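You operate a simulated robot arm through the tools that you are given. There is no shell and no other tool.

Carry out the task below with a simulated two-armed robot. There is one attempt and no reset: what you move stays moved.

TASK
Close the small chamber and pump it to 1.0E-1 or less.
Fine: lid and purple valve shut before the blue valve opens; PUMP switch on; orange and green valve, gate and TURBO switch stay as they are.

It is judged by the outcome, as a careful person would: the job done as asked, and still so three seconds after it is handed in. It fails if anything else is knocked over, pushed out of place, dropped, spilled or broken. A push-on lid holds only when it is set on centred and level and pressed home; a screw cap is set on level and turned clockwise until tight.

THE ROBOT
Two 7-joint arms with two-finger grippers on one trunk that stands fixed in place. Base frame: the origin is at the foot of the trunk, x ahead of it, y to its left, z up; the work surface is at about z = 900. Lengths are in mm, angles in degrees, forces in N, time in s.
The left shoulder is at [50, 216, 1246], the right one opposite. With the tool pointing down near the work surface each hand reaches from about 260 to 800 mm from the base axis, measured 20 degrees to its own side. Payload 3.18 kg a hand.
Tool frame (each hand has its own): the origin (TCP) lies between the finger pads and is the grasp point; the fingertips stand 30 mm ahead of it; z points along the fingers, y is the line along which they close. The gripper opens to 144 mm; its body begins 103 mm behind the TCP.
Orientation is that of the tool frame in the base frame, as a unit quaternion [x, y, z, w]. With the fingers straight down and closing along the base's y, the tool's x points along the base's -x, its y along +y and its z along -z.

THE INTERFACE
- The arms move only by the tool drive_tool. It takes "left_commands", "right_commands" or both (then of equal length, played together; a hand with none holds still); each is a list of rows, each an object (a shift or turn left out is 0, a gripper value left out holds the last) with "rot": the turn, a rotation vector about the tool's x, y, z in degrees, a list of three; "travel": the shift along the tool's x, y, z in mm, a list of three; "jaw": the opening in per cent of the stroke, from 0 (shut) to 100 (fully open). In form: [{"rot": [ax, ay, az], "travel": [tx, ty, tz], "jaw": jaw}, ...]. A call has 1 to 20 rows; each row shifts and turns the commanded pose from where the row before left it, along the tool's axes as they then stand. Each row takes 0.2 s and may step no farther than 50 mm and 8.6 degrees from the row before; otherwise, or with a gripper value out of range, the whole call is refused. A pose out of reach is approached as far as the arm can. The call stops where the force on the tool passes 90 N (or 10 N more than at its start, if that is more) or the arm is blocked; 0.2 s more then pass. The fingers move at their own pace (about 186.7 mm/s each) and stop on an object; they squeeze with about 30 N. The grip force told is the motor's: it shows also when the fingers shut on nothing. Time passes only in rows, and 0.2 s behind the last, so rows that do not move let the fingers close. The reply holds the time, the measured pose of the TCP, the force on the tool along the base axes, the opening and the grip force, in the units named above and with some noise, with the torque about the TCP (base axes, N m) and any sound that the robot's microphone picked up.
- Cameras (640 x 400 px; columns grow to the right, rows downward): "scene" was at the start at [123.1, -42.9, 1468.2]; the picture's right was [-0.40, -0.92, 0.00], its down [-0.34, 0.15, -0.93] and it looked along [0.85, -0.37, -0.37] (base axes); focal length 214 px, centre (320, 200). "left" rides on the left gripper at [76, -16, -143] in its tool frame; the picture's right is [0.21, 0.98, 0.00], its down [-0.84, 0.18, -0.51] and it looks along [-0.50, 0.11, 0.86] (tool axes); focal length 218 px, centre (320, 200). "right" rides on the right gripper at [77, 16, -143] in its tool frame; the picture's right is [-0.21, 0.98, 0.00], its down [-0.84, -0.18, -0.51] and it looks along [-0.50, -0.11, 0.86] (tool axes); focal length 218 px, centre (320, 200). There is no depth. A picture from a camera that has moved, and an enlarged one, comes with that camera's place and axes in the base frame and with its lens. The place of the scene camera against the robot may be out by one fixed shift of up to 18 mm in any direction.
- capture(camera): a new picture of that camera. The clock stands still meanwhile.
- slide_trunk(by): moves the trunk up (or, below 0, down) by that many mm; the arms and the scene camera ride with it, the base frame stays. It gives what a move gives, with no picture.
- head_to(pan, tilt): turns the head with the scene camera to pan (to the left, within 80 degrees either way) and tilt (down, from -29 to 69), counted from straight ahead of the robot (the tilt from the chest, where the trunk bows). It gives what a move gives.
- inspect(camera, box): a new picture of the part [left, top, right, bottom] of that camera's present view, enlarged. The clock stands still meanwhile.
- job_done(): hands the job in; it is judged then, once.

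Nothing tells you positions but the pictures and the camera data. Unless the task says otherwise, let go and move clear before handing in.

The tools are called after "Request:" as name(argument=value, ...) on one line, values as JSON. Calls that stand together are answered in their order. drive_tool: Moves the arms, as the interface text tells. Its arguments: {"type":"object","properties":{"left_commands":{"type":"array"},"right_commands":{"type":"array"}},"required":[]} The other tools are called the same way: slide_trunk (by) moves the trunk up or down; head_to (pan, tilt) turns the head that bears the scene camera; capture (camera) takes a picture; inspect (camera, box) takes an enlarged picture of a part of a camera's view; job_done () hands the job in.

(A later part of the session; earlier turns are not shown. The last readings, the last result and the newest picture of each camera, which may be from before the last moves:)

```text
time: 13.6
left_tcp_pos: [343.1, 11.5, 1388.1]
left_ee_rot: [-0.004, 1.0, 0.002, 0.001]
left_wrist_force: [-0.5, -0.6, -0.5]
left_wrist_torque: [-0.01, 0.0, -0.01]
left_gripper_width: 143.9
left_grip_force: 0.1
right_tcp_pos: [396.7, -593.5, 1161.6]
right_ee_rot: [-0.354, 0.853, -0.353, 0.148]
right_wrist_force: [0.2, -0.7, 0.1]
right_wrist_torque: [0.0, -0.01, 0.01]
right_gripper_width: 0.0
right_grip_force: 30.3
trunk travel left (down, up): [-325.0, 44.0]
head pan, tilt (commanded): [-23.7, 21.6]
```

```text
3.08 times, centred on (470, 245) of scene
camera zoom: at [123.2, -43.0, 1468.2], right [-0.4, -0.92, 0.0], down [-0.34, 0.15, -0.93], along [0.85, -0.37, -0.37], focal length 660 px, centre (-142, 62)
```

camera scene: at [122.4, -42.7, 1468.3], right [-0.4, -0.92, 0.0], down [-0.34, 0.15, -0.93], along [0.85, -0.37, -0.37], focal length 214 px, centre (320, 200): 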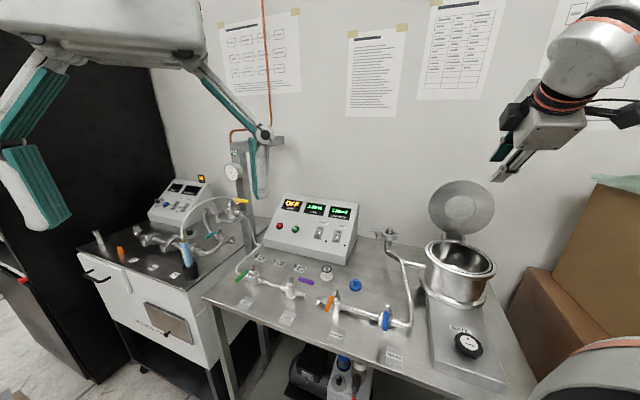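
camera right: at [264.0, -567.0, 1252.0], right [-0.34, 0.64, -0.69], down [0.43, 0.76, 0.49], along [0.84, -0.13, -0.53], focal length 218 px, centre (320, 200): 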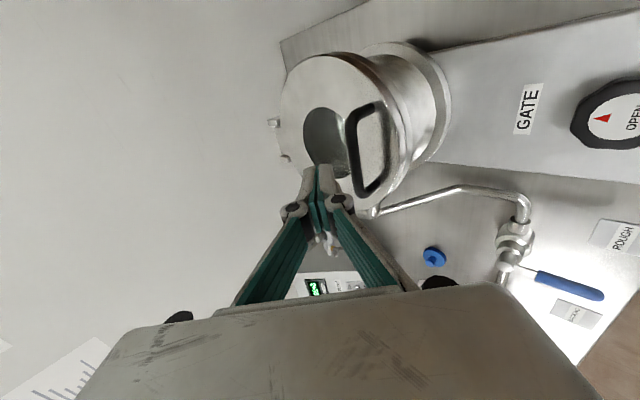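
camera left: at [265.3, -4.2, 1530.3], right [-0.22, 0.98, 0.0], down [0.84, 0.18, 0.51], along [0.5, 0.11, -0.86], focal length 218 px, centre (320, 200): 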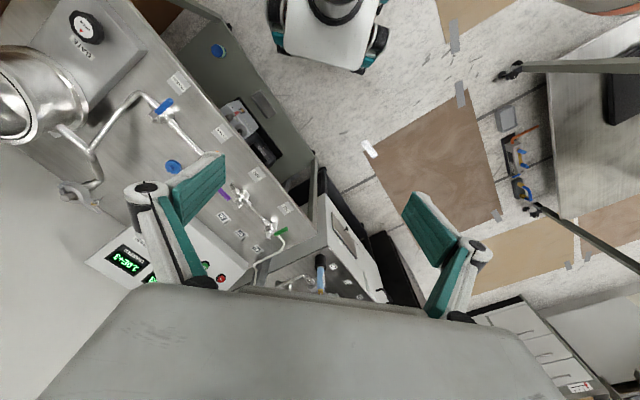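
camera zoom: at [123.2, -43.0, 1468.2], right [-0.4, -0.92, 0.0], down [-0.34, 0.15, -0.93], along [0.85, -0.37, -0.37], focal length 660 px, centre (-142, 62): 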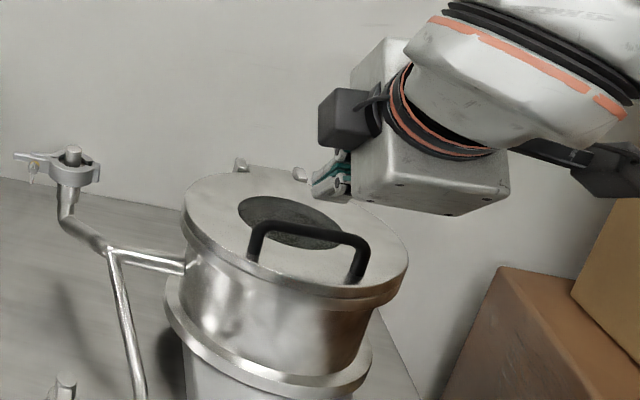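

The handle bar is roughly 35 mm below the closed fingers. I'll shift forward a little and lower in small steps until it presses.

Request:
drive_tool(right_commands=[{"travel": [0, -8.5, 8.5]}, {"travel": [0, 8.5, 8.5]}, {"travel": [0, 6, 6]}, {"travel": [0, 3.5, 3.5]}, {"travel": [0, 3.5, 3.5]}])

Request:
drive_tool(right_commands=[{"travel": [0, 3, 3]}])

Request:
drive_tool(right_commands=[{"travel": [0, 3, 3]}])

Request:
inspect(camera="scene", box=[410, 180, 530, 310])

```text
time: 14.8
left_tcp_pos: [344.1, 13.5, 1388.0]
left_ee_rot: [-0.004, 1.0, 0.003, 0.002]
left_wrist_force: [-0.8, 0.8, -0.5]
left_wrist_torque: [0.01, 0.01, 0.02]
left_gripper_width: 143.9
left_grip_force: 0.0
right_tcp_pos: [405.4, -600.3, 1131.5]
right_ee_rot: [-0.354, 0.853, -0.354, 0.146]
right_wrist_force: [-0.2, 0.7, -0.4]
right_wrist_torque: [0.01, 0.05, 0.02]
right_gripper_width: 0.0
right_grip_force: 29.9
trunk travel left (down, up): [-325.0, 44.0]
head pan, tilt (commanded): [-23.7, 21.6]
```

```text
time: 15.2
left_tcp_pos: [342.7, 12.8, 1387.6]
left_ee_rot: [-0.004, 1.0, 0.003, 0.002]
left_wrist_force: [-0.1, -0.8, 0.2]
left_wrist_torque: [-0.01, 0.02, 0.03]
left_gripper_width: 143.8
left_grip_force: 0.0
right_tcp_pos: [405.1, -600.1, 1127.9]
right_ee_rot: [-0.354, 0.853, -0.354, 0.148]
right_wrist_force: [0.1, 0.7, 0.2]
right_wrist_torque: [0.0, 0.01, -0.06]
right_gripper_width: 0.1
right_grip_force: 29.1
trunk travel left (down, up): [-325.0, 44.0]
head pan, tilt (commanded): [-23.7, 21.6]
```

```text
time: 15.6
left_tcp_pos: [343.1, 13.7, 1388.0]
left_ee_rot: [-0.004, 1.0, 0.002, 0.002]
left_wrist_force: [-0.1, -0.1, -0.1]
left_wrist_torque: [0.02, 0.02, 0.0]
left_gripper_width: 143.8
left_grip_force: 0.1
right_tcp_pos: [404.3, -600.4, 1126.2]
right_ee_rot: [-0.353, 0.852, -0.357, 0.148]
right_wrist_force: [2.4, -3.5, 15.1]
right_wrist_torque: [-0.31, -0.04, 0.06]
right_gripper_width: 0.1
right_grip_force: 29.8
trunk travel left (down, up): [-325.0, 44.0]
head pan, tilt (commanded): [-23.7, 21.6]
```

```text
3.08 times, centred on (470, 245) of scene
camera zoom: at [122.6, -42.0, 1468.5], right [-0.4, -0.92, 0.0], down [-0.34, 0.15, -0.93], along [0.85, -0.37, -0.37], focal length 660 px, centre (-142, 62)
```

zoom: 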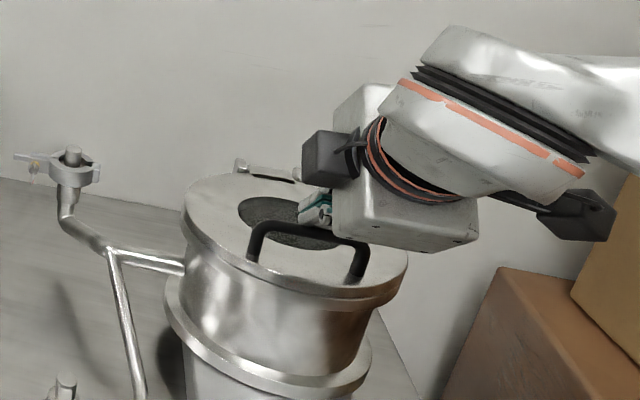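

I have contact with about 15 N on the handle. I'll press a few millimetres more to seat the lid and then back off.

Request:
drive_tool(right_commands=[{"travel": [0, 2, 2]}, {"travel": [0, 1.5, 1.5]}])

Request:
drive_tool(right_commands=[{"travel": [0, -10, -10]}, {"travel": [0, -25, -25]}, {"travel": [0, -25, -25]}, {"travel": [0, -25, -25]}])

Request:
capture(camera="right")

Request:
capture(camera="scene")

Request:
inspect(camera="scene", box=[425, 220, 505, 310])

```text
time: 16.2
left_tcp_pos: [341.6, 15.5, 1389.2]
left_ee_rot: [-0.004, 1.0, 0.002, 0.002]
left_wrist_force: [-0.2, -0.1, -0.1]
left_wrist_torque: [0.01, 0.0, 0.01]
left_gripper_width: 143.9
left_grip_force: 0.1
right_tcp_pos: [404.9, -600.4, 1125.2]
right_ee_rot: [-0.352, 0.851, -0.36, 0.152]
right_wrist_force: [5.4, -12.3, 39.9]
right_wrist_torque: [-0.65, -0.05, 0.08]
right_gripper_width: 0.0
right_grip_force: 30.2
trunk travel left (down, up): [-325.0, 44.0]
head pan, tilt (commanded): [-23.7, 21.6]
```

```text
time: 17.2
left_tcp_pos: [342.1, 13.6, 1389.2]
left_ee_rot: [-0.004, 1.0, 0.002, 0.002]
left_wrist_force: [-0.7, 0.4, 0.3]
left_wrist_torque: [-0.02, -0.05, -0.03]
left_gripper_width: 144.1
left_grip_force: 0.0
right_tcp_pos: [403.0, -599.6, 1241.1]
right_ee_rot: [-0.355, 0.853, -0.353, 0.147]
right_wrist_force: [-0.4, 0.7, 0.6]
right_wrist_torque: [0.02, 0.0, 0.0]
right_gripper_width: 0.0
right_grip_force: 29.7
trunk travel left (down, up): [-325.0, 44.0]
head pan, tilt (commanded): [-23.7, 21.6]
```

```text
taken
camera right: at [270.2, -574.1, 1330.3], right [-0.34, 0.64, -0.69], down [0.43, 0.76, 0.49], along [0.83, -0.13, -0.54], focal length 218 px, centre (320, 200)
```

right: 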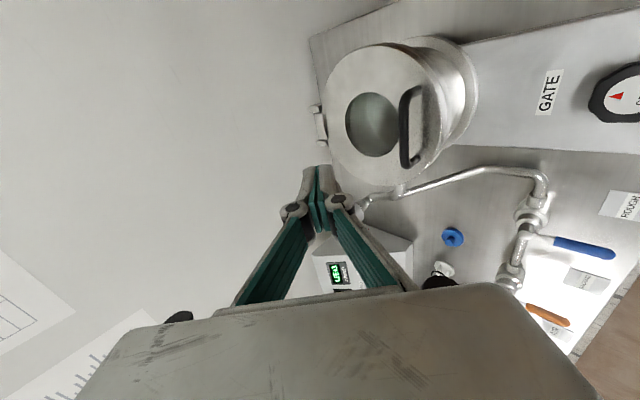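

```text
taken
camera scene: at [122.2, -41.6, 1468.3], right [-0.4, -0.92, 0.0], down [-0.34, 0.15, -0.93], along [0.85, -0.37, -0.37], focal length 214 px, centre (320, 200)
```

scene: 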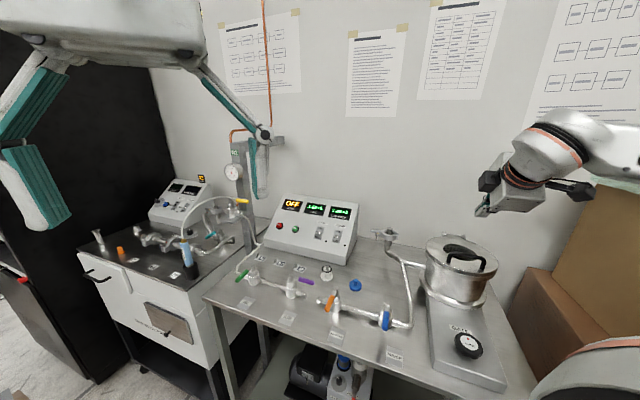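

```text
4.44 times, centred on (465, 265) of scene
camera zoom: at [122.2, -41.6, 1468.3], right [-0.4, -0.92, 0.0], down [-0.34, 0.15, -0.93], along [0.85, -0.37, -0.37], focal length 953 px, centre (-324, -89)
```

zoom: 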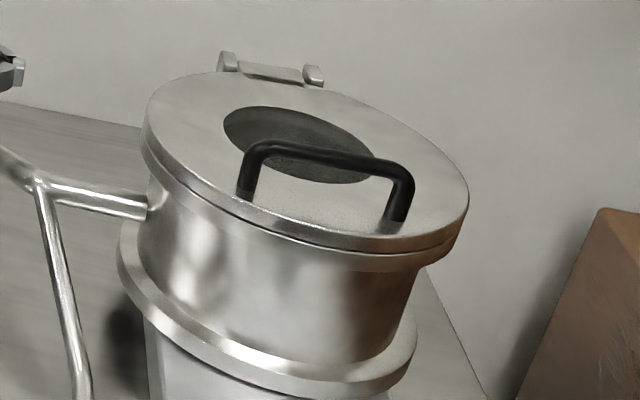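

The lid is shut and seated. Next I'll bring the right hand upright again and over toward the purple valve for a close look.

Request:
drive_tool(right_commands=[{"rot": [-7.5, 0, 0]}, {"rot": [-7.5, 0, 0]}, {"rot": [-7.5, 0, 0]}, {"rot": [-7.5, 0, 0]}, {"rot": [-7.5, 0, 0]}, {"rot": [-7.5, 0, 0]}, {"travel": [-42, 13, 0]}, {"travel": [-42, 13, 0]}, {"travel": [-42, 13, 0]}, {"travel": [-42, 13, 0]}, {"travel": [-42, 13, 0]}, {"travel": [-42, 13, 0]}, {"travel": [-42, 13, 0]}])

Request:
capture(camera="right")

Request:
capture(camera="scene")

```text
time: 20.0
left_tcp_pos: [343.1, 13.5, 1387.5]
left_ee_rot: [-0.004, 1.0, 0.001, 0.002]
left_wrist_force: [0.2, -0.2, -0.2]
left_wrist_torque: [-0.03, 0.06, 0.0]
left_gripper_width: 143.9
left_grip_force: 0.0
right_tcp_pos: [549.3, -328.0, 1238.8]
right_ee_rot: [-0.382, 0.924, 0.0, 0.0]
right_wrist_force: [0.6, 0.4, -0.6]
right_wrist_torque: [-0.02, 0.02, 0.0]
right_gripper_width: 0.0
right_grip_force: 30.5
trunk travel left (down, up): [-325.0, 44.0]
head pan, tilt (commanded): [-23.7, 21.6]
```

```text
taken
camera right: at [484.1, -370.5, 1383.4], right [-0.54, 0.84, 0.0], down [0.72, 0.47, 0.51], along [0.42, 0.28, -0.86], focal length 218 px, centre (320, 200)
```

right: 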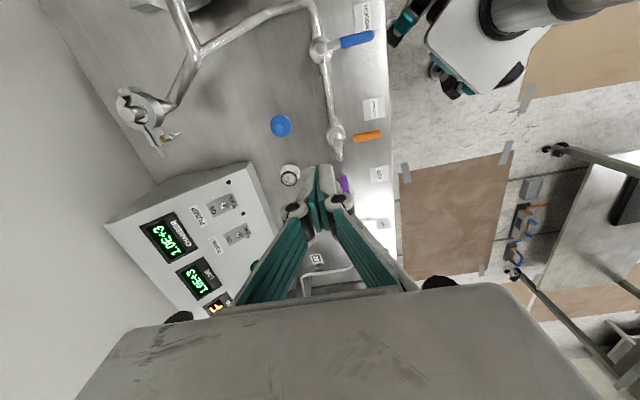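

```text
taken
camera scene: at [124.4, -42.2, 1468.0], right [-0.4, -0.92, 0.0], down [-0.34, 0.15, -0.93], along [0.85, -0.37, -0.37], focal length 214 px, centre (320, 200)
```

scene: 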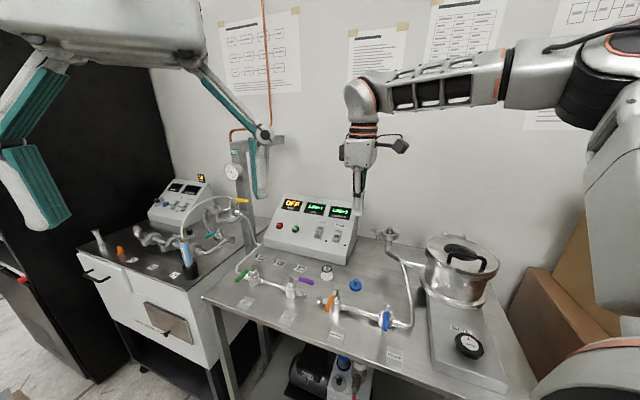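

The hand is upright and the camera now sees the switches and the blue and orange valves from above. I'll zoom in to measure them.

Request:
inspect(camera="right", box=[260, 0, 400, 120])

Request:
inspect(camera="right", box=[100, 140, 280, 320])

Request:
inspect(camera="right", box=[250, 90, 420, 290])

```text
3.33 times, centred on (330, 60) of right
camera zoom: at [484.1, -370.5, 1383.4], right [-0.54, 0.84, 0.0], down [0.72, 0.47, 0.51], along [0.42, 0.28, -0.86], focal length 728 px, centre (287, 667)
```

zoom: 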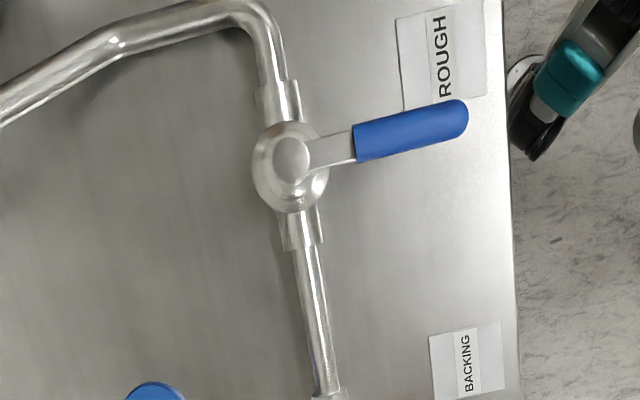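

```text
2.22 times, centred on (190, 230) of right
camera zoom: at [484.1, -370.5, 1383.4], right [-0.54, 0.84, 0.0], down [0.72, 0.47, 0.51], along [0.42, 0.28, -0.86], focal length 485 px, centre (609, 133)
```

zoom: 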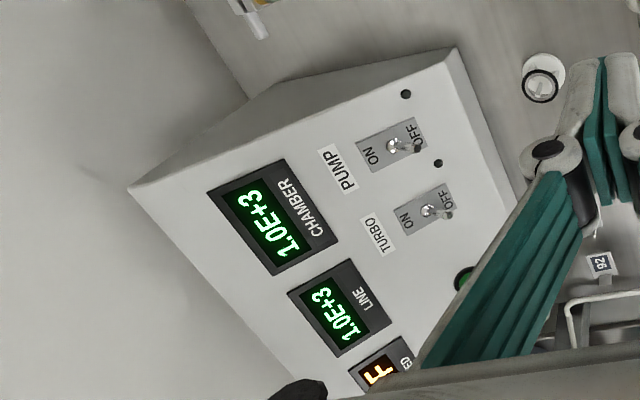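

```text
2.00 times, centred on (335, 190) of right
camera zoom: at [484.1, -370.5, 1383.4], right [-0.54, 0.84, 0.0], down [0.72, 0.47, 0.51], along [0.42, 0.28, -0.86], focal length 436 px, centre (290, 220)
```

zoom: 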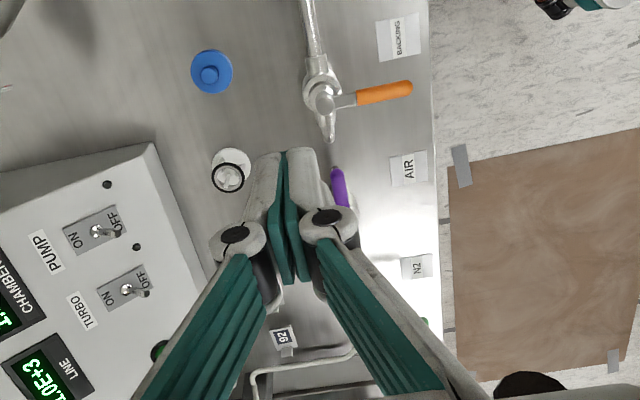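

Both toggles lean to OFF, and the blue lever points to the bench front, across its pipe. I'll move the hand to above the purple valve so I can see it just beyond the fingertips.

Request:
drive_tool(right_commands=[{"travel": [-43, 2, 10]}, {"travel": [-43, 2, 10]}, {"travel": [-43, 2, 10]}, {"travel": [-43, 2, 10]}])

Request:
capture(camera="right")

Request:
inspect(camera="right", box=[240, 60, 420, 200])

Request:
inspect(camera="scene", box=[220, 240, 340, 330])

Request:
inspect(camera="left", box=[180, 150, 320, 280])

```text
time: 21.0
left_tcp_pos: [344.5, 11.3, 1387.8]
left_ee_rot: [-0.003, 1.0, 0.003, 0.001]
left_wrist_force: [0.1, -1.1, 0.0]
left_wrist_torque: [-0.01, 0.07, 0.02]
left_gripper_width: 144.1
left_grip_force: 0.0
right_tcp_pos: [598.8, -265.9, 1225.8]
right_ee_rot: [-0.384, 0.923, 0.001, -0.001]
right_wrist_force: [-0.1, -1.0, -0.5]
right_wrist_torque: [0.0, -0.01, 0.0]
right_gripper_width: 0.0
right_grip_force: 30.0
right hand out of reach, approached as far as the arm can: row 2, 3, 4
trunk travel left (down, up): [-325.0, 44.0]
head pan, tilt (commanded): [-23.7, 21.6]
```

```text
taken
camera right: at [534.9, -308.6, 1369.1], right [-0.55, 0.84, 0.0], down [0.72, 0.47, 0.51], along [0.42, 0.28, -0.86], focal length 218 px, centre (320, 200)
```

right: 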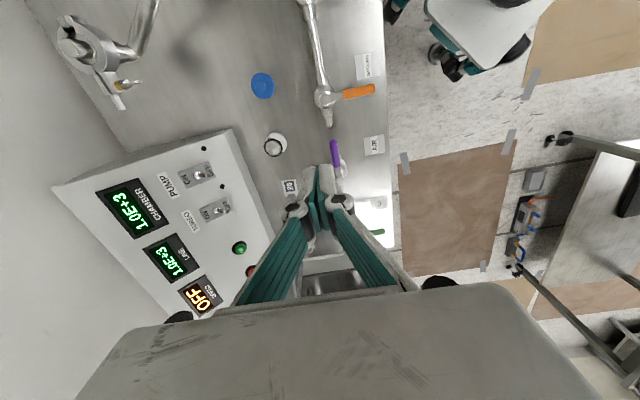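

```text
2.86 times, centred on (330, 130) of right
camera zoom: at [534.9, -308.6, 1369.1], right [-0.55, 0.84, 0.0], down [0.72, 0.47, 0.51], along [0.42, 0.28, -0.86], focal length 624 px, centre (291, 400)
```

zoom: 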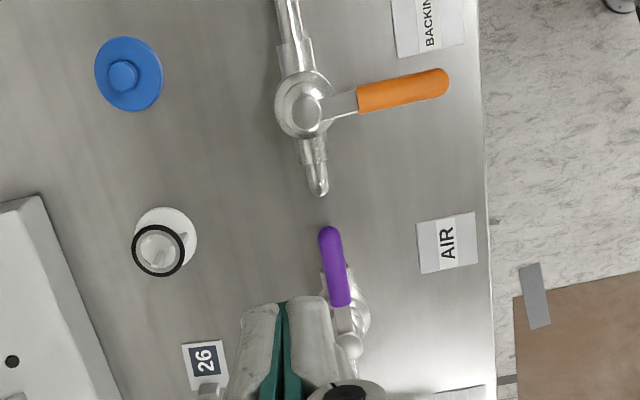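

```text
4.44 times, centred on (280, 285) of scene
camera zoom: at [125.2, -43.7, 1467.9], right [-0.4, -0.92, 0.0], down [-0.34, 0.15, -0.93], along [0.85, -0.37, -0.37], focal length 953 px, centre (498, -178)
```

zoom: 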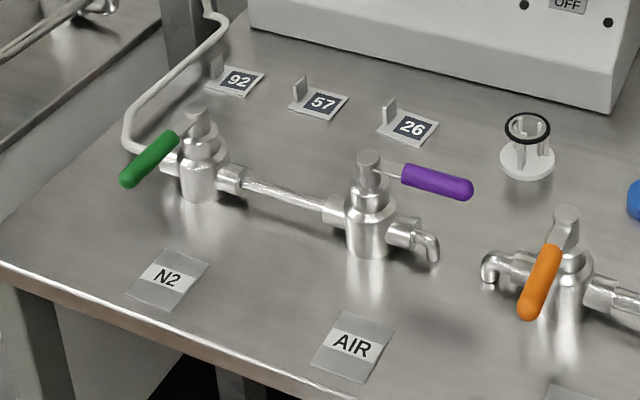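

```text
3.08 times, centred on (250, 215) of left
camera zoom: at [268.7, -5.3, 1529.4], right [-0.22, 0.98, 0.0], down [0.84, 0.18, 0.51], along [0.5, 0.11, -0.86], focal length 672 px, centre (535, 154)
```

zoom: 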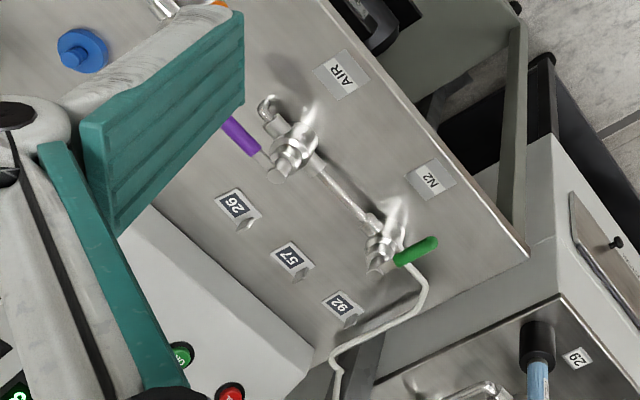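

The right arm ran out of reach at that height, though it should reach lower down. From these views the purple stem is near [667,-176] (bench coords n≈596, b≈-349), with its lever pointing bench-right, about 76 mm long at z≈968. I'll first step back to get a clean pose.

Request:
drive_tool(right_commands=[{"travel": [40, 0, 20]}, {"travel": [40, 0, 20]}])

```text
time: 21.6
left_tcp_pos: [341.8, 13.2, 1389.2]
left_ee_rot: [-0.003, 1.0, 0.003, 0.003]
left_wrist_force: [0.5, 0.3, 0.4]
left_wrist_torque: [-0.01, -0.08, -0.01]
left_gripper_width: 144.1
left_grip_force: 0.0
right_tcp_pos: [539.5, -321.2, 1190.1]
right_ee_rot: [-0.384, 0.924, 0.001, 0.001]
right_wrist_force: [-0.1, 0.3, -0.1]
right_wrist_torque: [0.0, -0.03, 0.01]
right_gripper_width: 0.1
right_grip_force: 30.3
trunk travel left (down, up): [-325.0, 44.0]
head pan, tilt (commanded): [-23.7, 21.6]
```

The commanded pose now matches the measured one. I'll descend partway and move behind the purple lever (on its bench-back side), staying above it.

Request:
drive_tool(right_commands=[{"travel": [-10, -5, 43]}, {"travel": [-10, -5, 43]}, {"travel": [-20, -5, 42]}, {"travel": [-33, -5, 0]}, {"travel": [-33, -5, 0]}, {"travel": [-33, 0, 0]}])

Request:
capture(camera="right")

Request:
inspect(camera="right", box=[220, 60, 420, 260])

Request:
inspect(camera="scene", box=[220, 200, 380, 330])

```text
time: 23.0
left_tcp_pos: [342.8, 14.5, 1388.0]
left_ee_rot: [-0.003, 1.0, 0.002, 0.003]
left_wrist_force: [0.0, 0.1, 0.4]
left_wrist_torque: [0.0, -0.04, 0.0]
left_gripper_width: 144.0
left_grip_force: 0.1
right_tcp_pos: [618.8, -268.4, 1065.2]
right_ee_rot: [-0.383, 0.924, 0.001, 0.001]
right_wrist_force: [-0.2, 0.1, 0.1]
right_wrist_torque: [0.0, -0.01, 0.0]
right_gripper_width: 0.4
right_grip_force: 29.5
right hand out of reach, approached as far as the arm can: row 5, 6
trunk travel left (down, up): [-325.0, 44.0]
head pan, tilt (commanded): [-23.7, 21.6]
```

```text
taken
camera right: at [554.4, -310.3, 1208.2], right [-0.55, 0.84, 0.0], down [0.72, 0.47, 0.51], along [0.43, 0.28, -0.86], focal length 218 px, centre (320, 200)
```

right: 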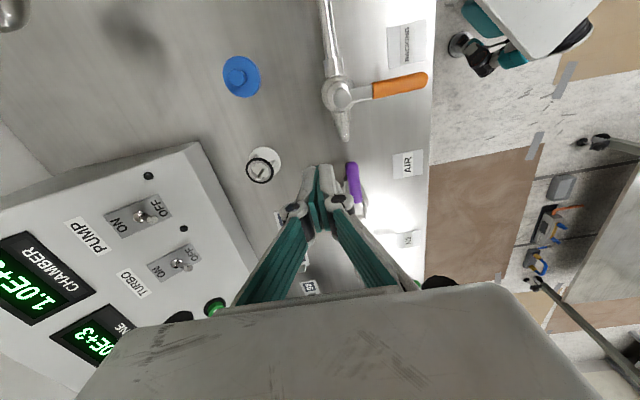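

```text
2.00 times, centred on (320, 160) of right
camera zoom: at [554.4, -310.3, 1208.2], right [-0.55, 0.84, 0.0], down [0.72, 0.47, 0.51], along [0.43, 0.28, -0.86], focal length 436 px, centre (320, 280)
```

zoom: 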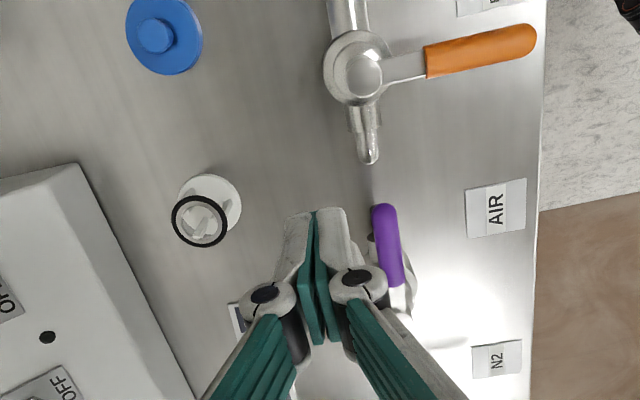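

```text
3.08 times, centred on (300, 265) of scene
camera zoom: at [122.5, -42.5, 1468.3], right [-0.4, -0.92, 0.0], down [-0.34, 0.15, -0.93], along [0.85, -0.37, -0.37], focal length 660 px, centre (382, 0)
```

zoom: 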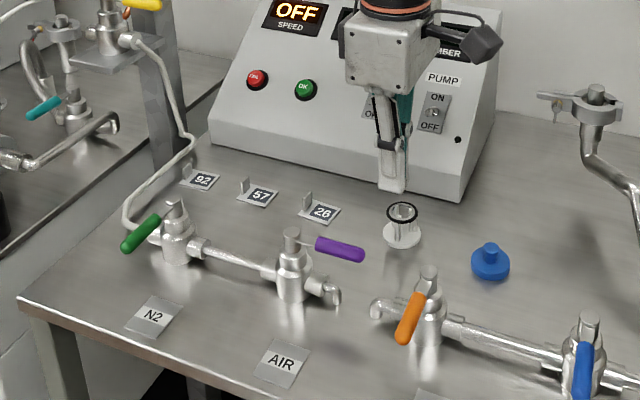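

The hand stops short with this yaw, so the wrist seems to be limiting the reach. I'll turn the tool back to its neutral yaw here and retry, since the closed fingers can push in any yaw.

Request:
drive_tool(right_commands=[{"rot": [0, 0, 7.5]}, {"rot": [0, 0, 7.5]}, {"rot": [0, 0, 7.5]}, {"rot": [0, 0, 7.5]}, {"rot": [0, 0, 7.5]}, {"rot": [0, 0, 7.5]}])

Request:
capture(camera="right")

```text
time: 24.4
left_tcp_pos: [343.6, 14.7, 1388.0]
left_ee_rot: [-0.004, 1.0, 0.002, 0.002]
left_wrist_force: [-1.0, 0.7, -0.3]
left_wrist_torque: [-0.03, 0.05, 0.0]
left_gripper_width: 144.1
left_grip_force: 0.3
right_tcp_pos: [646.0, -308.2, 1094.2]
right_ee_rot: [-0.067, 0.998, 0.001, -0.002]
right_wrist_force: [-0.4, 0.6, 0.7]
right_wrist_torque: [0.04, -0.02, -0.01]
right_gripper_width: 0.0
right_grip_force: 30.6
right hand out of reach, approached as far as the arm can: row 4, 5, 6
trunk travel left (down, up): [-325.0, 44.0]
head pan, tilt (commanded): [-23.7, 21.6]
```

```text
taken
camera right: at [569.6, -302.8, 1237.7], right [0.08, 1.0, 0.0], down [0.86, -0.07, 0.5], along [0.5, -0.04, -0.86], focal length 218 px, centre (320, 200)
```

right: 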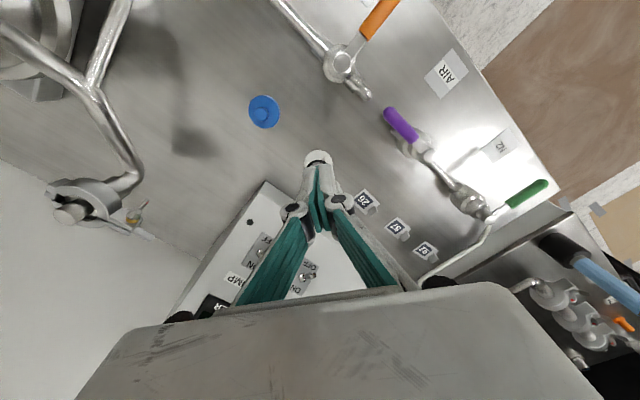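

The reach limit looks like wrist pitch, which gets harder with the tool straight down up high. I'll tilt the tool so the fingers point forward and down, which brings the wrist closer.

Request:
drive_tool(right_commands=[{"rot": [0, -8, 0]}, {"rot": [0, -8, 0]}, {"rot": [0, -8, 0]}])

Request:
capture(camera="right")

```text
time: 25.2
left_tcp_pos: [343.4, 12.9, 1387.6]
left_ee_rot: [-0.003, 1.0, 0.002, 0.001]
left_wrist_force: [-0.3, -0.4, 0.1]
left_wrist_torque: [-0.02, 0.01, -0.01]
left_gripper_width: 143.9
left_grip_force: 0.0
right_tcp_pos: [647.1, -309.7, 1092.7]
right_ee_rot: [-0.068, 0.998, 0.001, -0.003]
right_wrist_force: [0.9, 0.7, 0.7]
right_wrist_torque: [-0.01, 0.02, -0.04]
right_gripper_width: 0.0
right_grip_force: 30.7
right hand out of reach, approached as far as the arm can: row 1, 2, 3
trunk travel left (down, up): [-325.0, 44.0]
head pan, tilt (commanded): [-23.7, 21.6]
```

```text
taken
camera right: at [569.4, -303.3, 1237.5], right [0.07, 1.0, 0.0], down [0.86, -0.06, 0.5], along [0.5, -0.04, -0.86], focal length 218 px, centre (320, 200)
```

right: 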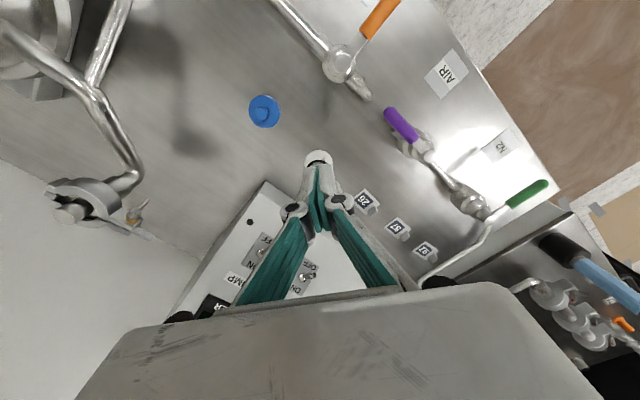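

The arm is stuck at a joint limit there. I'll back off toward the robot, re-orient with a forward tilt, and then extend again.

Request:
drive_tool(right_commands=[{"travel": [40, 0, -15]}, {"travel": [40, 0, -15]}, {"travel": [40, 0, -10]}, {"travel": [40, 0, 0]}, {"rot": [0, -8, 0]}, {"rot": [0, -8, 0]}, {"rot": [0, -8, 0]}])

Request:
capture(camera="scene")

```text
time: 26.8
left_tcp_pos: [341.8, 12.4, 1389.1]
left_ee_rot: [-0.003, 1.0, 0.003, 0.002]
left_wrist_force: [0.5, -0.2, -0.6]
left_wrist_torque: [0.0, -0.03, -0.02]
left_gripper_width: 143.9
left_grip_force: 0.1
right_tcp_pos: [526.9, -433.8, 1219.1]
right_ee_rot: [-0.069, 0.976, 0.016, 0.205]
right_wrist_force: [0.0, -0.3, -0.8]
right_wrist_torque: [0.01, -0.03, 0.01]
right_gripper_width: 0.0
right_grip_force: 29.7
right hand out of reach, approached as far as the arm can: row 1, 2, 3, 4, 5, 6, 7
trunk travel left (down, up): [-325.0, 44.0]
head pan, tilt (commanded): [-23.7, 21.6]
```

```text
taken
camera scene: at [122.2, -43.6, 1468.3], right [-0.4, -0.92, 0.0], down [-0.34, 0.15, -0.93], along [0.85, -0.37, -0.37], focal length 214 px, centre (320, 200)
```

scene: 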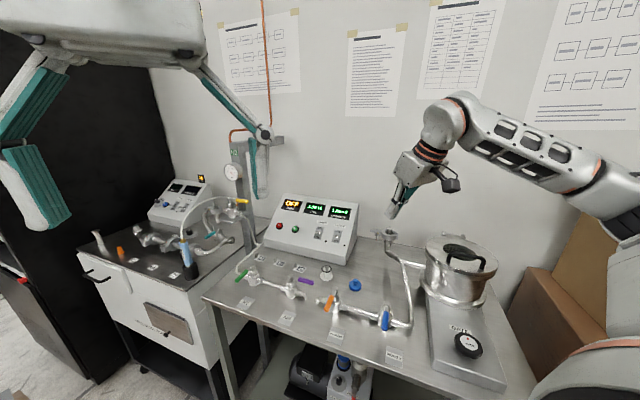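

The arm drifted off its commanded line because it's in an awkward configuration. I'll return to its original free pose to unwind it.

Request:
drive_tool(right_commands=[{"travel": [23, -2, -36]}, {"travel": [23, -2, -36]}, {"travel": [23, -2, -36]}, {"travel": [23, -2, -36]}, {"travel": [23, -1, -35]}, {"travel": [23, -1, -35]}])

```text
time: 28.2
left_tcp_pos: [342.2, 13.7, 1388.8]
left_ee_rot: [-0.004, 1.0, 0.002, 0.002]
left_wrist_force: [-0.8, 0.3, 0.5]
left_wrist_torque: [-0.03, -0.04, -0.03]
left_gripper_width: 144.2
left_grip_force: 0.1
right_tcp_pos: [317.0, -470.1, 1358.0]
right_ee_rot: [-0.066, 0.976, 0.016, 0.206]
right_wrist_force: [-0.4, 0.6, 0.4]
right_wrist_torque: [0.0, -0.04, 0.01]
right_gripper_width: 0.0
right_grip_force: 30.2
trunk travel left (down, up): [-325.0, 44.0]
head pan, tilt (commanded): [-23.7, 21.6]
```

That freed the arm. I'll set neutral yaw with about a 40° forward tilt and approach the purple valve again from the robot side.

Request:
drive_tool(right_commands=[{"rot": [3.1, 0, 7.05]}, {"rot": [0, -8, 0]}, {"rot": [0, -8, 0]}, {"travel": [-5.1, 28.8, 33.4]}, {"travel": [-5.1, 28.8, 33.4]}, {"travel": [-5.1, 28.8, 33.4]}, {"travel": [-5.1, 28.8, 33.4]}, {"travel": [-5.1, 28.8, 33.4]}, {"travel": [-5.1, 28.8, 33.4]}, {"travel": [-5.1, 28.8, 33.4]}, {"travel": [-5.1, 28.8, 33.4]}])

Request:
capture(camera="right")

Request:
capture(camera="scene")

```text
time: 30.6
left_tcp_pos: [344.6, 12.5, 1388.4]
left_ee_rot: [-0.003, 1.0, 0.002, 0.002]
left_wrist_force: [0.1, 0.1, 0.0]
left_wrist_torque: [-0.02, 0.03, 0.02]
left_gripper_width: 143.9
left_grip_force: 0.0
right_tcp_pos: [497.6, -363.1, 1247.6]
right_ee_rot: [-0.006, 0.942, 0.004, 0.336]
right_wrist_force: [-0.4, 0.2, 0.5]
right_wrist_torque: [-0.01, 0.03, 0.01]
right_gripper_width: 0.0
right_grip_force: 29.9
right hand out of reach, approached as far as the arm can: row 4, 5, 8, 9, 10, 11
trunk travel left (down, up): [-325.0, 44.0]
head pan, tilt (commanded): [-23.7, 21.6]
```

```text
taken
camera right: at [348.3, -349.0, 1309.0], right [0.15, 0.98, 0.14], down [0.33, -0.18, 0.93], along [0.93, -0.09, -0.35], focal length 218 px, centre (320, 200)
```

right: 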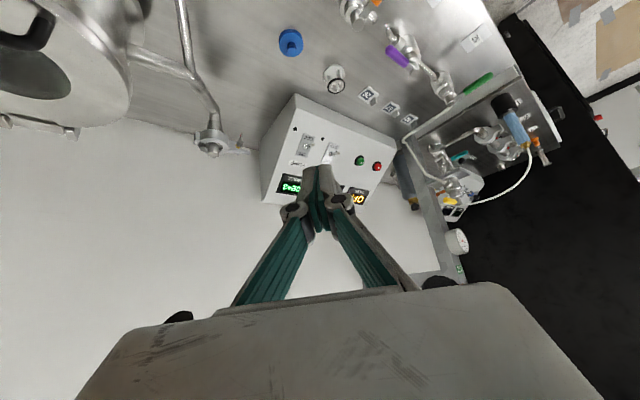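

```text
taken
camera scene: at [123.5, -42.4, 1468.2], right [-0.4, -0.92, 0.0], down [-0.34, 0.15, -0.93], along [0.85, -0.37, -0.37], focal length 214 px, centre (320, 200)
```

scene: 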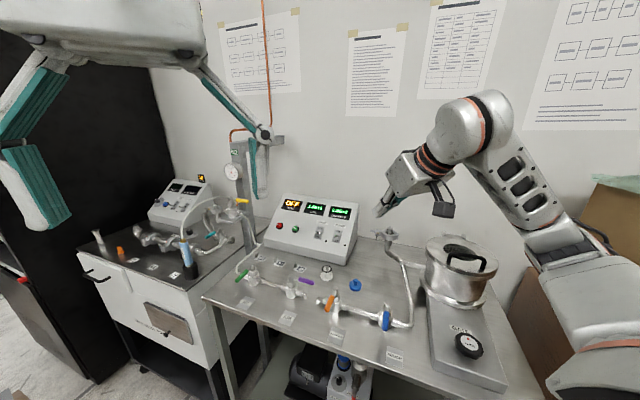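

Moving left at neutral yaw runs into a joint limit; the earlier bench-aligned yaw reached farther left. I'll retreat a bit, yaw counter-clockwise about 50° while keeping the tilt, and try that way.

Request:
drive_tool(right_commands=[{"travel": [13, -20, -36.6]}, {"travel": [13, -20, -36.6]}, {"travel": [13, -20, -36.6]}, {"rot": [-4.5, 0, -5.5]}, {"rot": [-4.5, 0, -5.5]}, {"rot": [-4.5, 0, -5.5]}, {"rot": [-4.5, 0, -5.5]}, {"rot": [-4.5, 0, -5.5]}, {"rot": [-4.5, 0, -5.5]}, {"rot": [-4.5, 0, -5.5]}])

Request:
capture(camera="scene")

```text
time: 32.8
left_tcp_pos: [343.2, 13.6, 1387.9]
left_ee_rot: [-0.003, 1.0, 0.001, 0.002]
left_wrist_force: [0.1, 0.2, 0.4]
left_wrist_torque: [0.01, 0.02, 0.0]
left_gripper_width: 143.8
left_grip_force: 0.1
right_tcp_pos: [397.7, -421.2, 1306.3]
right_ee_rot: [-0.398, 0.852, 0.142, 0.308]
right_wrist_force: [0.5, -0.4, -0.5]
right_wrist_torque: [-0.01, 0.03, 0.03]
right_gripper_width: 0.0
right_grip_force: 29.8
trunk travel left (down, up): [-325.0, 44.0]
head pan, tilt (commanded): [-23.7, 21.6]
```

```text
taken
camera scene: at [122.9, -42.8, 1468.2], right [-0.4, -0.92, 0.0], down [-0.34, 0.15, -0.93], along [0.85, -0.37, -0.37], focal length 214 px, centre (320, 200)
```

scene: 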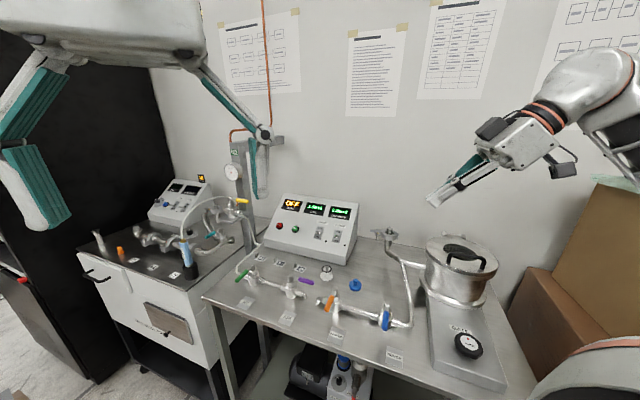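

This orientation is fully reachable. I'll extend toward the area just right of the purple lever, staying above it.

Request:
drive_tool(right_commands=[{"travel": [-5.5, -7.1, 41.3]}, {"travel": [-5.5, -7.1, 41.3]}, {"travel": [-5.5, -7.1, 41.3]}, {"travel": [-5.5, -7.1, 41.3]}, {"travel": [-5.5, -7.1, 41.3]}, {"travel": [-5.5, -7.1, 41.3]}, {"travel": [-5.5, -7.1, 41.3]}, {"travel": [-5.5, -7.1, 41.3]}])

Request:
capture(camera="right")

Request:
capture(camera="scene")

```text
time: 34.6
left_tcp_pos: [344.9, 13.1, 1387.6]
left_ee_rot: [-0.003, 1.0, 0.002, 0.001]
left_wrist_force: [-0.2, 0.2, 0.4]
left_wrist_torque: [-0.03, 0.03, -0.01]
left_gripper_width: 144.0
left_grip_force: 0.0
right_tcp_pos: [600.8, -273.4, 1077.3]
right_ee_rot: [-0.397, 0.853, 0.141, 0.308]
right_wrist_force: [0.3, -0.2, -0.5]
right_wrist_torque: [0.0, 0.02, 0.03]
right_gripper_width: 0.1
right_grip_force: 29.6
trunk travel left (down, up): [-325.0, 44.0]
head pan, tilt (commanded): [-23.7, 21.6]
```

```text
taken
camera right: at [492.2, -377.7, 1138.2], right [-0.64, 0.75, 0.13], down [0.34, 0.14, 0.93], along [0.68, 0.64, -0.35], focal length 218 px, centre (320, 200)
```

right: 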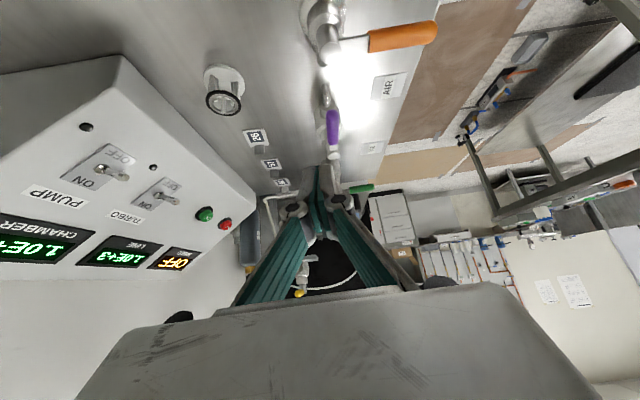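

```text
taken
camera scene: at [124.1, -42.7, 1468.0], right [-0.4, -0.92, 0.0], down [-0.34, 0.15, -0.93], along [0.85, -0.37, -0.37], focal length 214 px, centre (320, 200)
```

scene: 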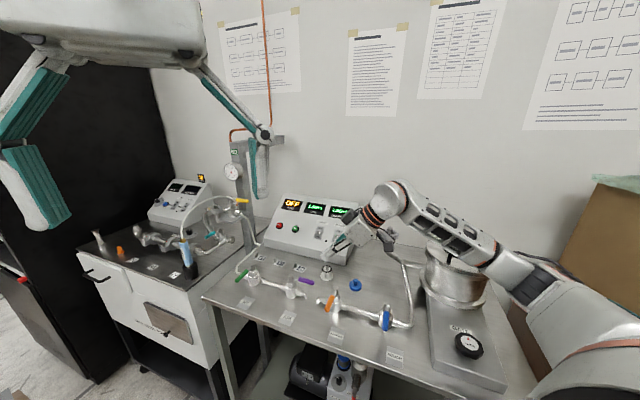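

The right hand is now at [601,-273,1077] with no reach problem. I'll move to just above and behind the purple lever's tip and recheck clearances.

Request:
drive_tool(right_commands=[{"travel": [-2.4, -5, 22.3]}, {"travel": [-2.4, -5, 22.3]}, {"travel": [-2.4, -5, 22.3]}])

Request:
capture(camera="right")

Request:
inspect(camera="scene", box=[220, 200, 380, 330])

Request:
capture(camera="scene")

Request:
inspect(camera="left", box=[140, 80, 320, 280])

```text
time: 35.4
left_tcp_pos: [344.0, 14.3, 1387.7]
left_ee_rot: [-0.004, 1.0, 0.002, 0.001]
left_wrist_force: [0.1, 0.4, -0.6]
left_wrist_torque: [-0.02, 0.02, -0.02]
left_gripper_width: 143.9
left_grip_force: 0.2
right_tcp_pos: [645.0, -247.9, 1031.6]
right_ee_rot: [-0.397, 0.852, 0.142, 0.309]
right_wrist_force: [0.2, -0.4, -0.4]
right_wrist_torque: [0.03, 0.02, -0.02]
right_gripper_width: 0.0
right_grip_force: 30.1
trunk travel left (down, up): [-325.0, 44.0]
head pan, tilt (commanded): [-23.7, 21.6]
```

```text
taken
camera right: at [535.4, -351.0, 1093.0], right [-0.64, 0.75, 0.13], down [0.34, 0.14, 0.93], along [0.68, 0.64, -0.35], focal length 218 px, centre (320, 200)
```

right: 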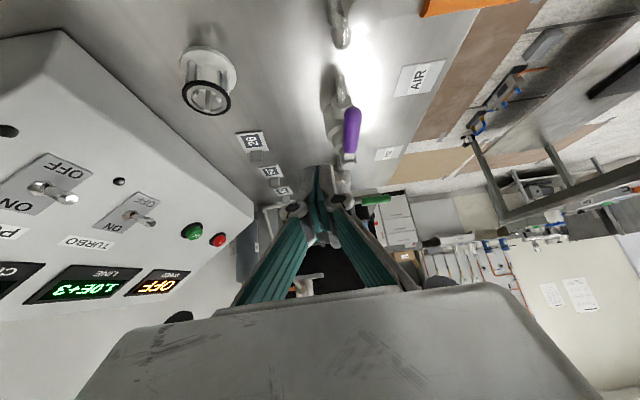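

```text
3.08 times, centred on (300, 265) of scene
camera zoom: at [124.1, -42.6, 1468.1], right [-0.4, -0.92, 0.0], down [-0.34, 0.15, -0.93], along [0.85, -0.37, -0.37], focal length 660 px, centre (382, 0)
```

zoom: 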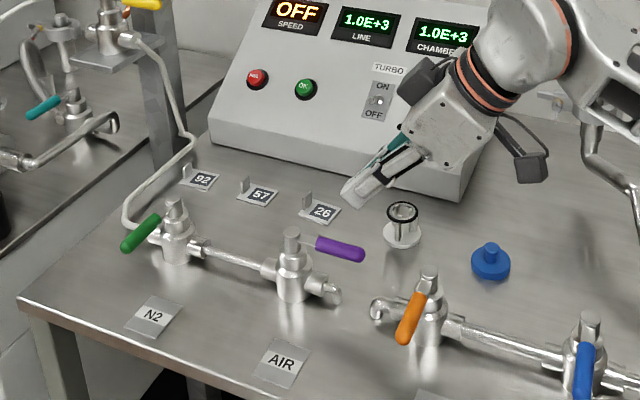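

```text
taken
camera scene: at [124.1, -42.6, 1468.1], right [-0.4, -0.92, 0.0], down [-0.34, 0.15, -0.93], along [0.85, -0.37, -0.37], focal length 214 px, centre (320, 200)
```

scene: 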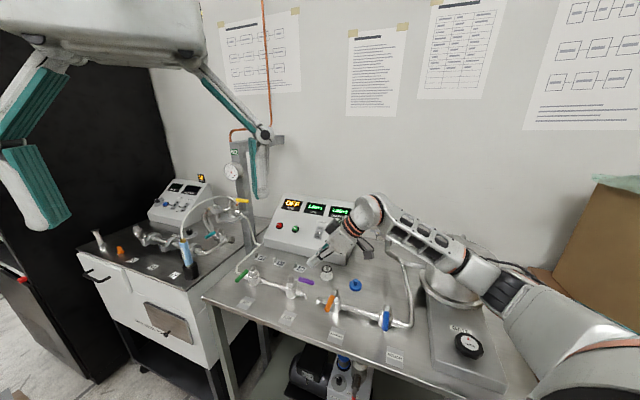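

```text
2.00 times, centred on (230, 180) of left
camera zoom: at [267.3, -4.1, 1529.9], right [-0.22, 0.98, 0.0], down [0.84, 0.18, 0.51], along [0.5, 0.11, -0.86], focal length 436 px, centre (500, 240)
```

zoom: 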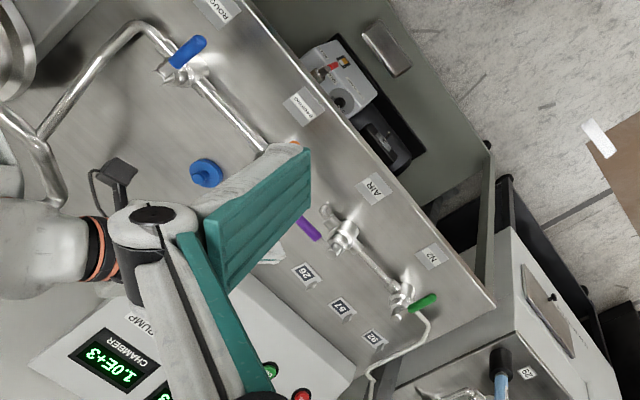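

The finger is just behind and above the purple lever (lever z≈970), but the right elbow is low near the chamber lid. I'll raise the trunk 40 mm for more elbow clearance before descending.

Request:
slide_trunk(by=40)

Request:
capture(camera="scene")

```text
time: 36.2
left_tcp_pos: [342.7, 11.6, 1429.2]
left_ee_rot: [-0.004, 1.0, 0.002, 0.002]
left_wrist_force: [0.6, 0.2, 0.4]
left_wrist_torque: [0.02, 0.02, -0.01]
left_gripper_width: 144.0
left_grip_force: 0.1
right_tcp_pos: [643.3, -246.0, 1071.8]
right_ee_rot: [-0.397, 0.853, 0.141, 0.309]
right_wrist_force: [0.0, -0.6, -0.4]
right_wrist_torque: [0.02, -0.01, 0.01]
right_gripper_width: 0.1
right_grip_force: 29.7
trunk travel left (down, up): [-365.0, 4.0]
head pan, tilt (commanded): [-23.7, 21.6]
```

```text
taken
camera scene: at [123.6, -42.8, 1507.4], right [-0.4, -0.92, 0.0], down [-0.34, 0.15, -0.93], along [0.85, -0.37, -0.37], focal length 214 px, centre (320, 200)
```

scene: 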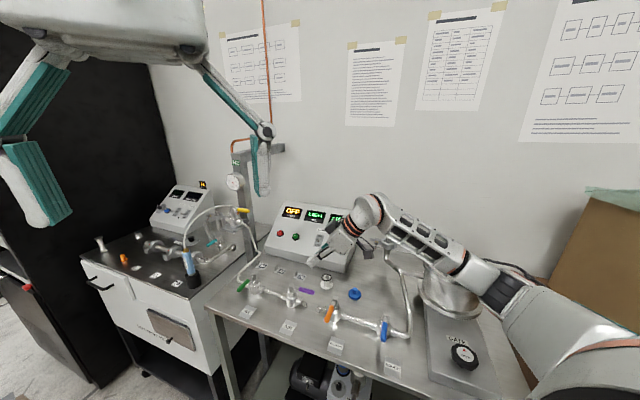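

I'll lower the fingertip in steps to just above lever height.

Request:
drive_tool(right_commands=[{"travel": [12, 0, 14.4]}, {"travel": [12, 0, 14.4]}, {"travel": [11, 0, 13.5]}])

Request:
capture(camera="right")

Request:
capture(camera="scene")

Request:
inspect(camera="scene", box=[220, 220, 380, 350])

```text
time: 37.0
left_tcp_pos: [342.1, 11.8, 1431.1]
left_ee_rot: [-0.003, 1.0, 0.003, 0.002]
left_wrist_force: [0.6, -0.7, -0.6]
left_wrist_torque: [-0.01, 0.01, -0.01]
left_gripper_width: 143.8
left_grip_force: 0.0
right_tcp_pos: [643.3, -246.0, 1017.9]
right_ee_rot: [-0.397, 0.853, 0.14, 0.309]
right_wrist_force: [-0.2, -0.1, -0.6]
right_wrist_torque: [0.02, 0.03, 0.01]
right_gripper_width: 0.0
right_grip_force: 30.4
trunk travel left (down, up): [-365.0, 4.0]
head pan, tilt (commanded): [-23.7, 21.6]
```

```text
taken
camera right: at [533.8, -350.4, 1079.7], right [-0.64, 0.75, 0.13], down [0.34, 0.13, 0.93], along [0.68, 0.64, -0.35], focal length 218 px, centre (320, 200)
```

right: 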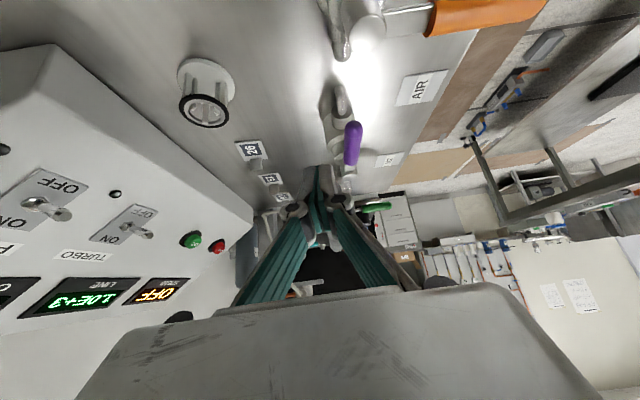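

```text
taken
camera scene: at [123.4, -43.1, 1507.4], right [-0.4, -0.92, 0.0], down [-0.34, 0.15, -0.93], along [0.85, -0.37, -0.37], focal length 214 px, centre (320, 200)
```

scene: 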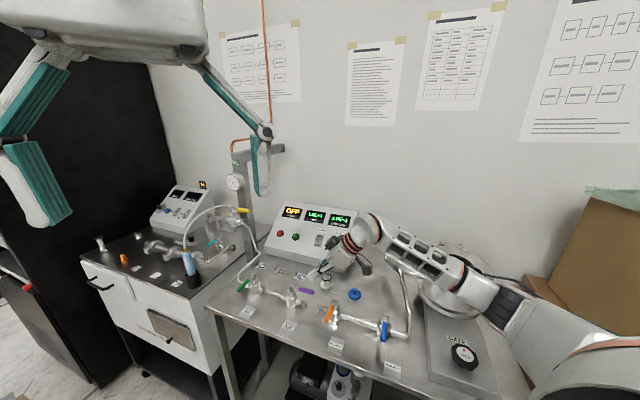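

```text
3.08 times, centred on (300, 285) of scene
camera zoom: at [123.4, -43.1, 1507.4], right [-0.4, -0.92, 0.0], down [-0.34, 0.15, -0.93], along [0.85, -0.37, -0.37], focal length 660 px, centre (382, -62)
```

zoom: 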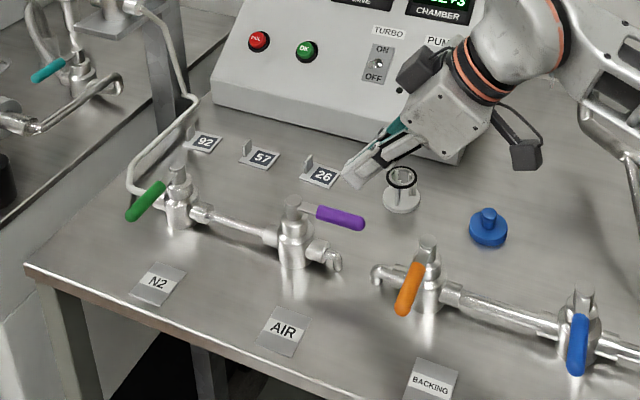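

Clearances look fine: the ring holder is well behind the fingers. I'll descend the last ~33 mm so the fingertip is level with the lever.

Request:
drive_tool(right_commands=[{"travel": [7, 0, 8.5]}, {"travel": [7, 0, 8.5]}, {"travel": [7, 0, 8.5]}])

Request:
capture(camera="right")

Request:
inspect(camera="scene", box=[250, 230, 350, 320])

Request:
capture(camera="left")

```text
time: 37.8
left_tcp_pos: [343.3, 11.7, 1430.6]
left_ee_rot: [-0.003, 1.0, 0.002, 0.002]
left_wrist_force: [-0.2, 0.5, 0.0]
left_wrist_torque: [0.04, 0.01, 0.0]
left_gripper_width: 144.2
left_grip_force: 0.0
right_tcp_pos: [644.8, -246.6, 985.3]
right_ee_rot: [-0.396, 0.853, 0.14, 0.309]
right_wrist_force: [0.3, -0.7, 0.6]
right_wrist_torque: [-0.01, 0.01, 0.0]
right_gripper_width: 0.0
right_grip_force: 30.0
trunk travel left (down, up): [-365.0, 4.0]
head pan, tilt (commanded): [-23.7, 21.6]
```

```text
taken
camera right: at [534.1, -349.9, 1047.0], right [-0.64, 0.75, 0.13], down [0.34, 0.13, 0.93], along [0.68, 0.64, -0.35], focal length 218 px, centre (320, 200)
```

right: 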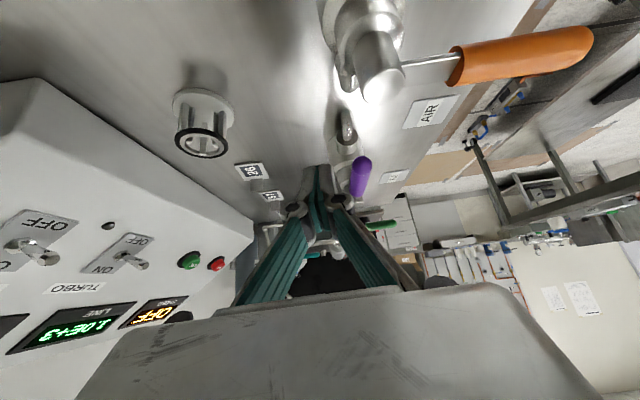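

```text
4.44 times, centred on (300, 275) of scene
camera zoom: at [123.3, -43.1, 1507.4], right [-0.4, -0.92, 0.0], down [-0.34, 0.15, -0.93], along [0.85, -0.37, -0.37], focal length 953 px, centre (409, -133)
```

zoom: 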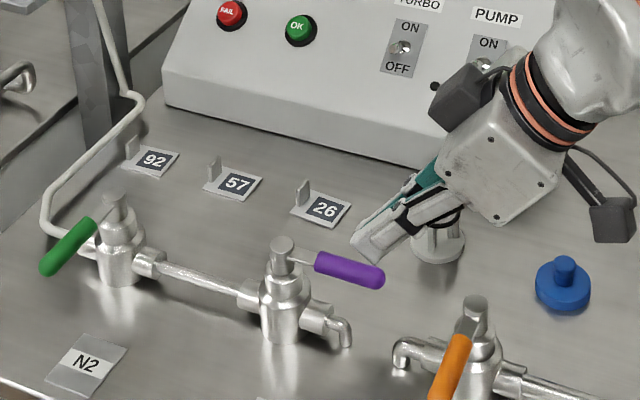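

```text
taken
camera left: at [265.6, -6.3, 1572.0], right [-0.22, 0.98, 0.0], down [0.84, 0.18, 0.51], along [0.5, 0.11, -0.86], focal length 218 px, centre (320, 200)
```

left: 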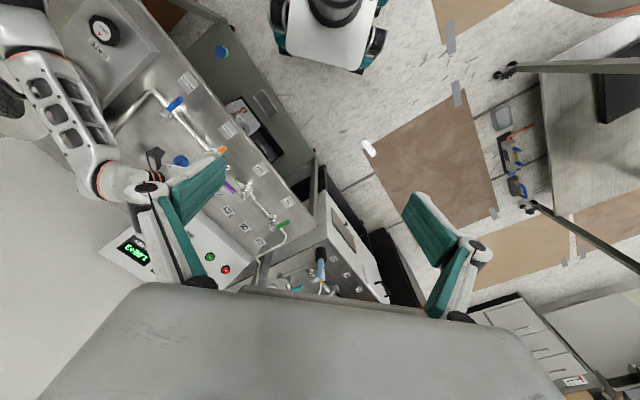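

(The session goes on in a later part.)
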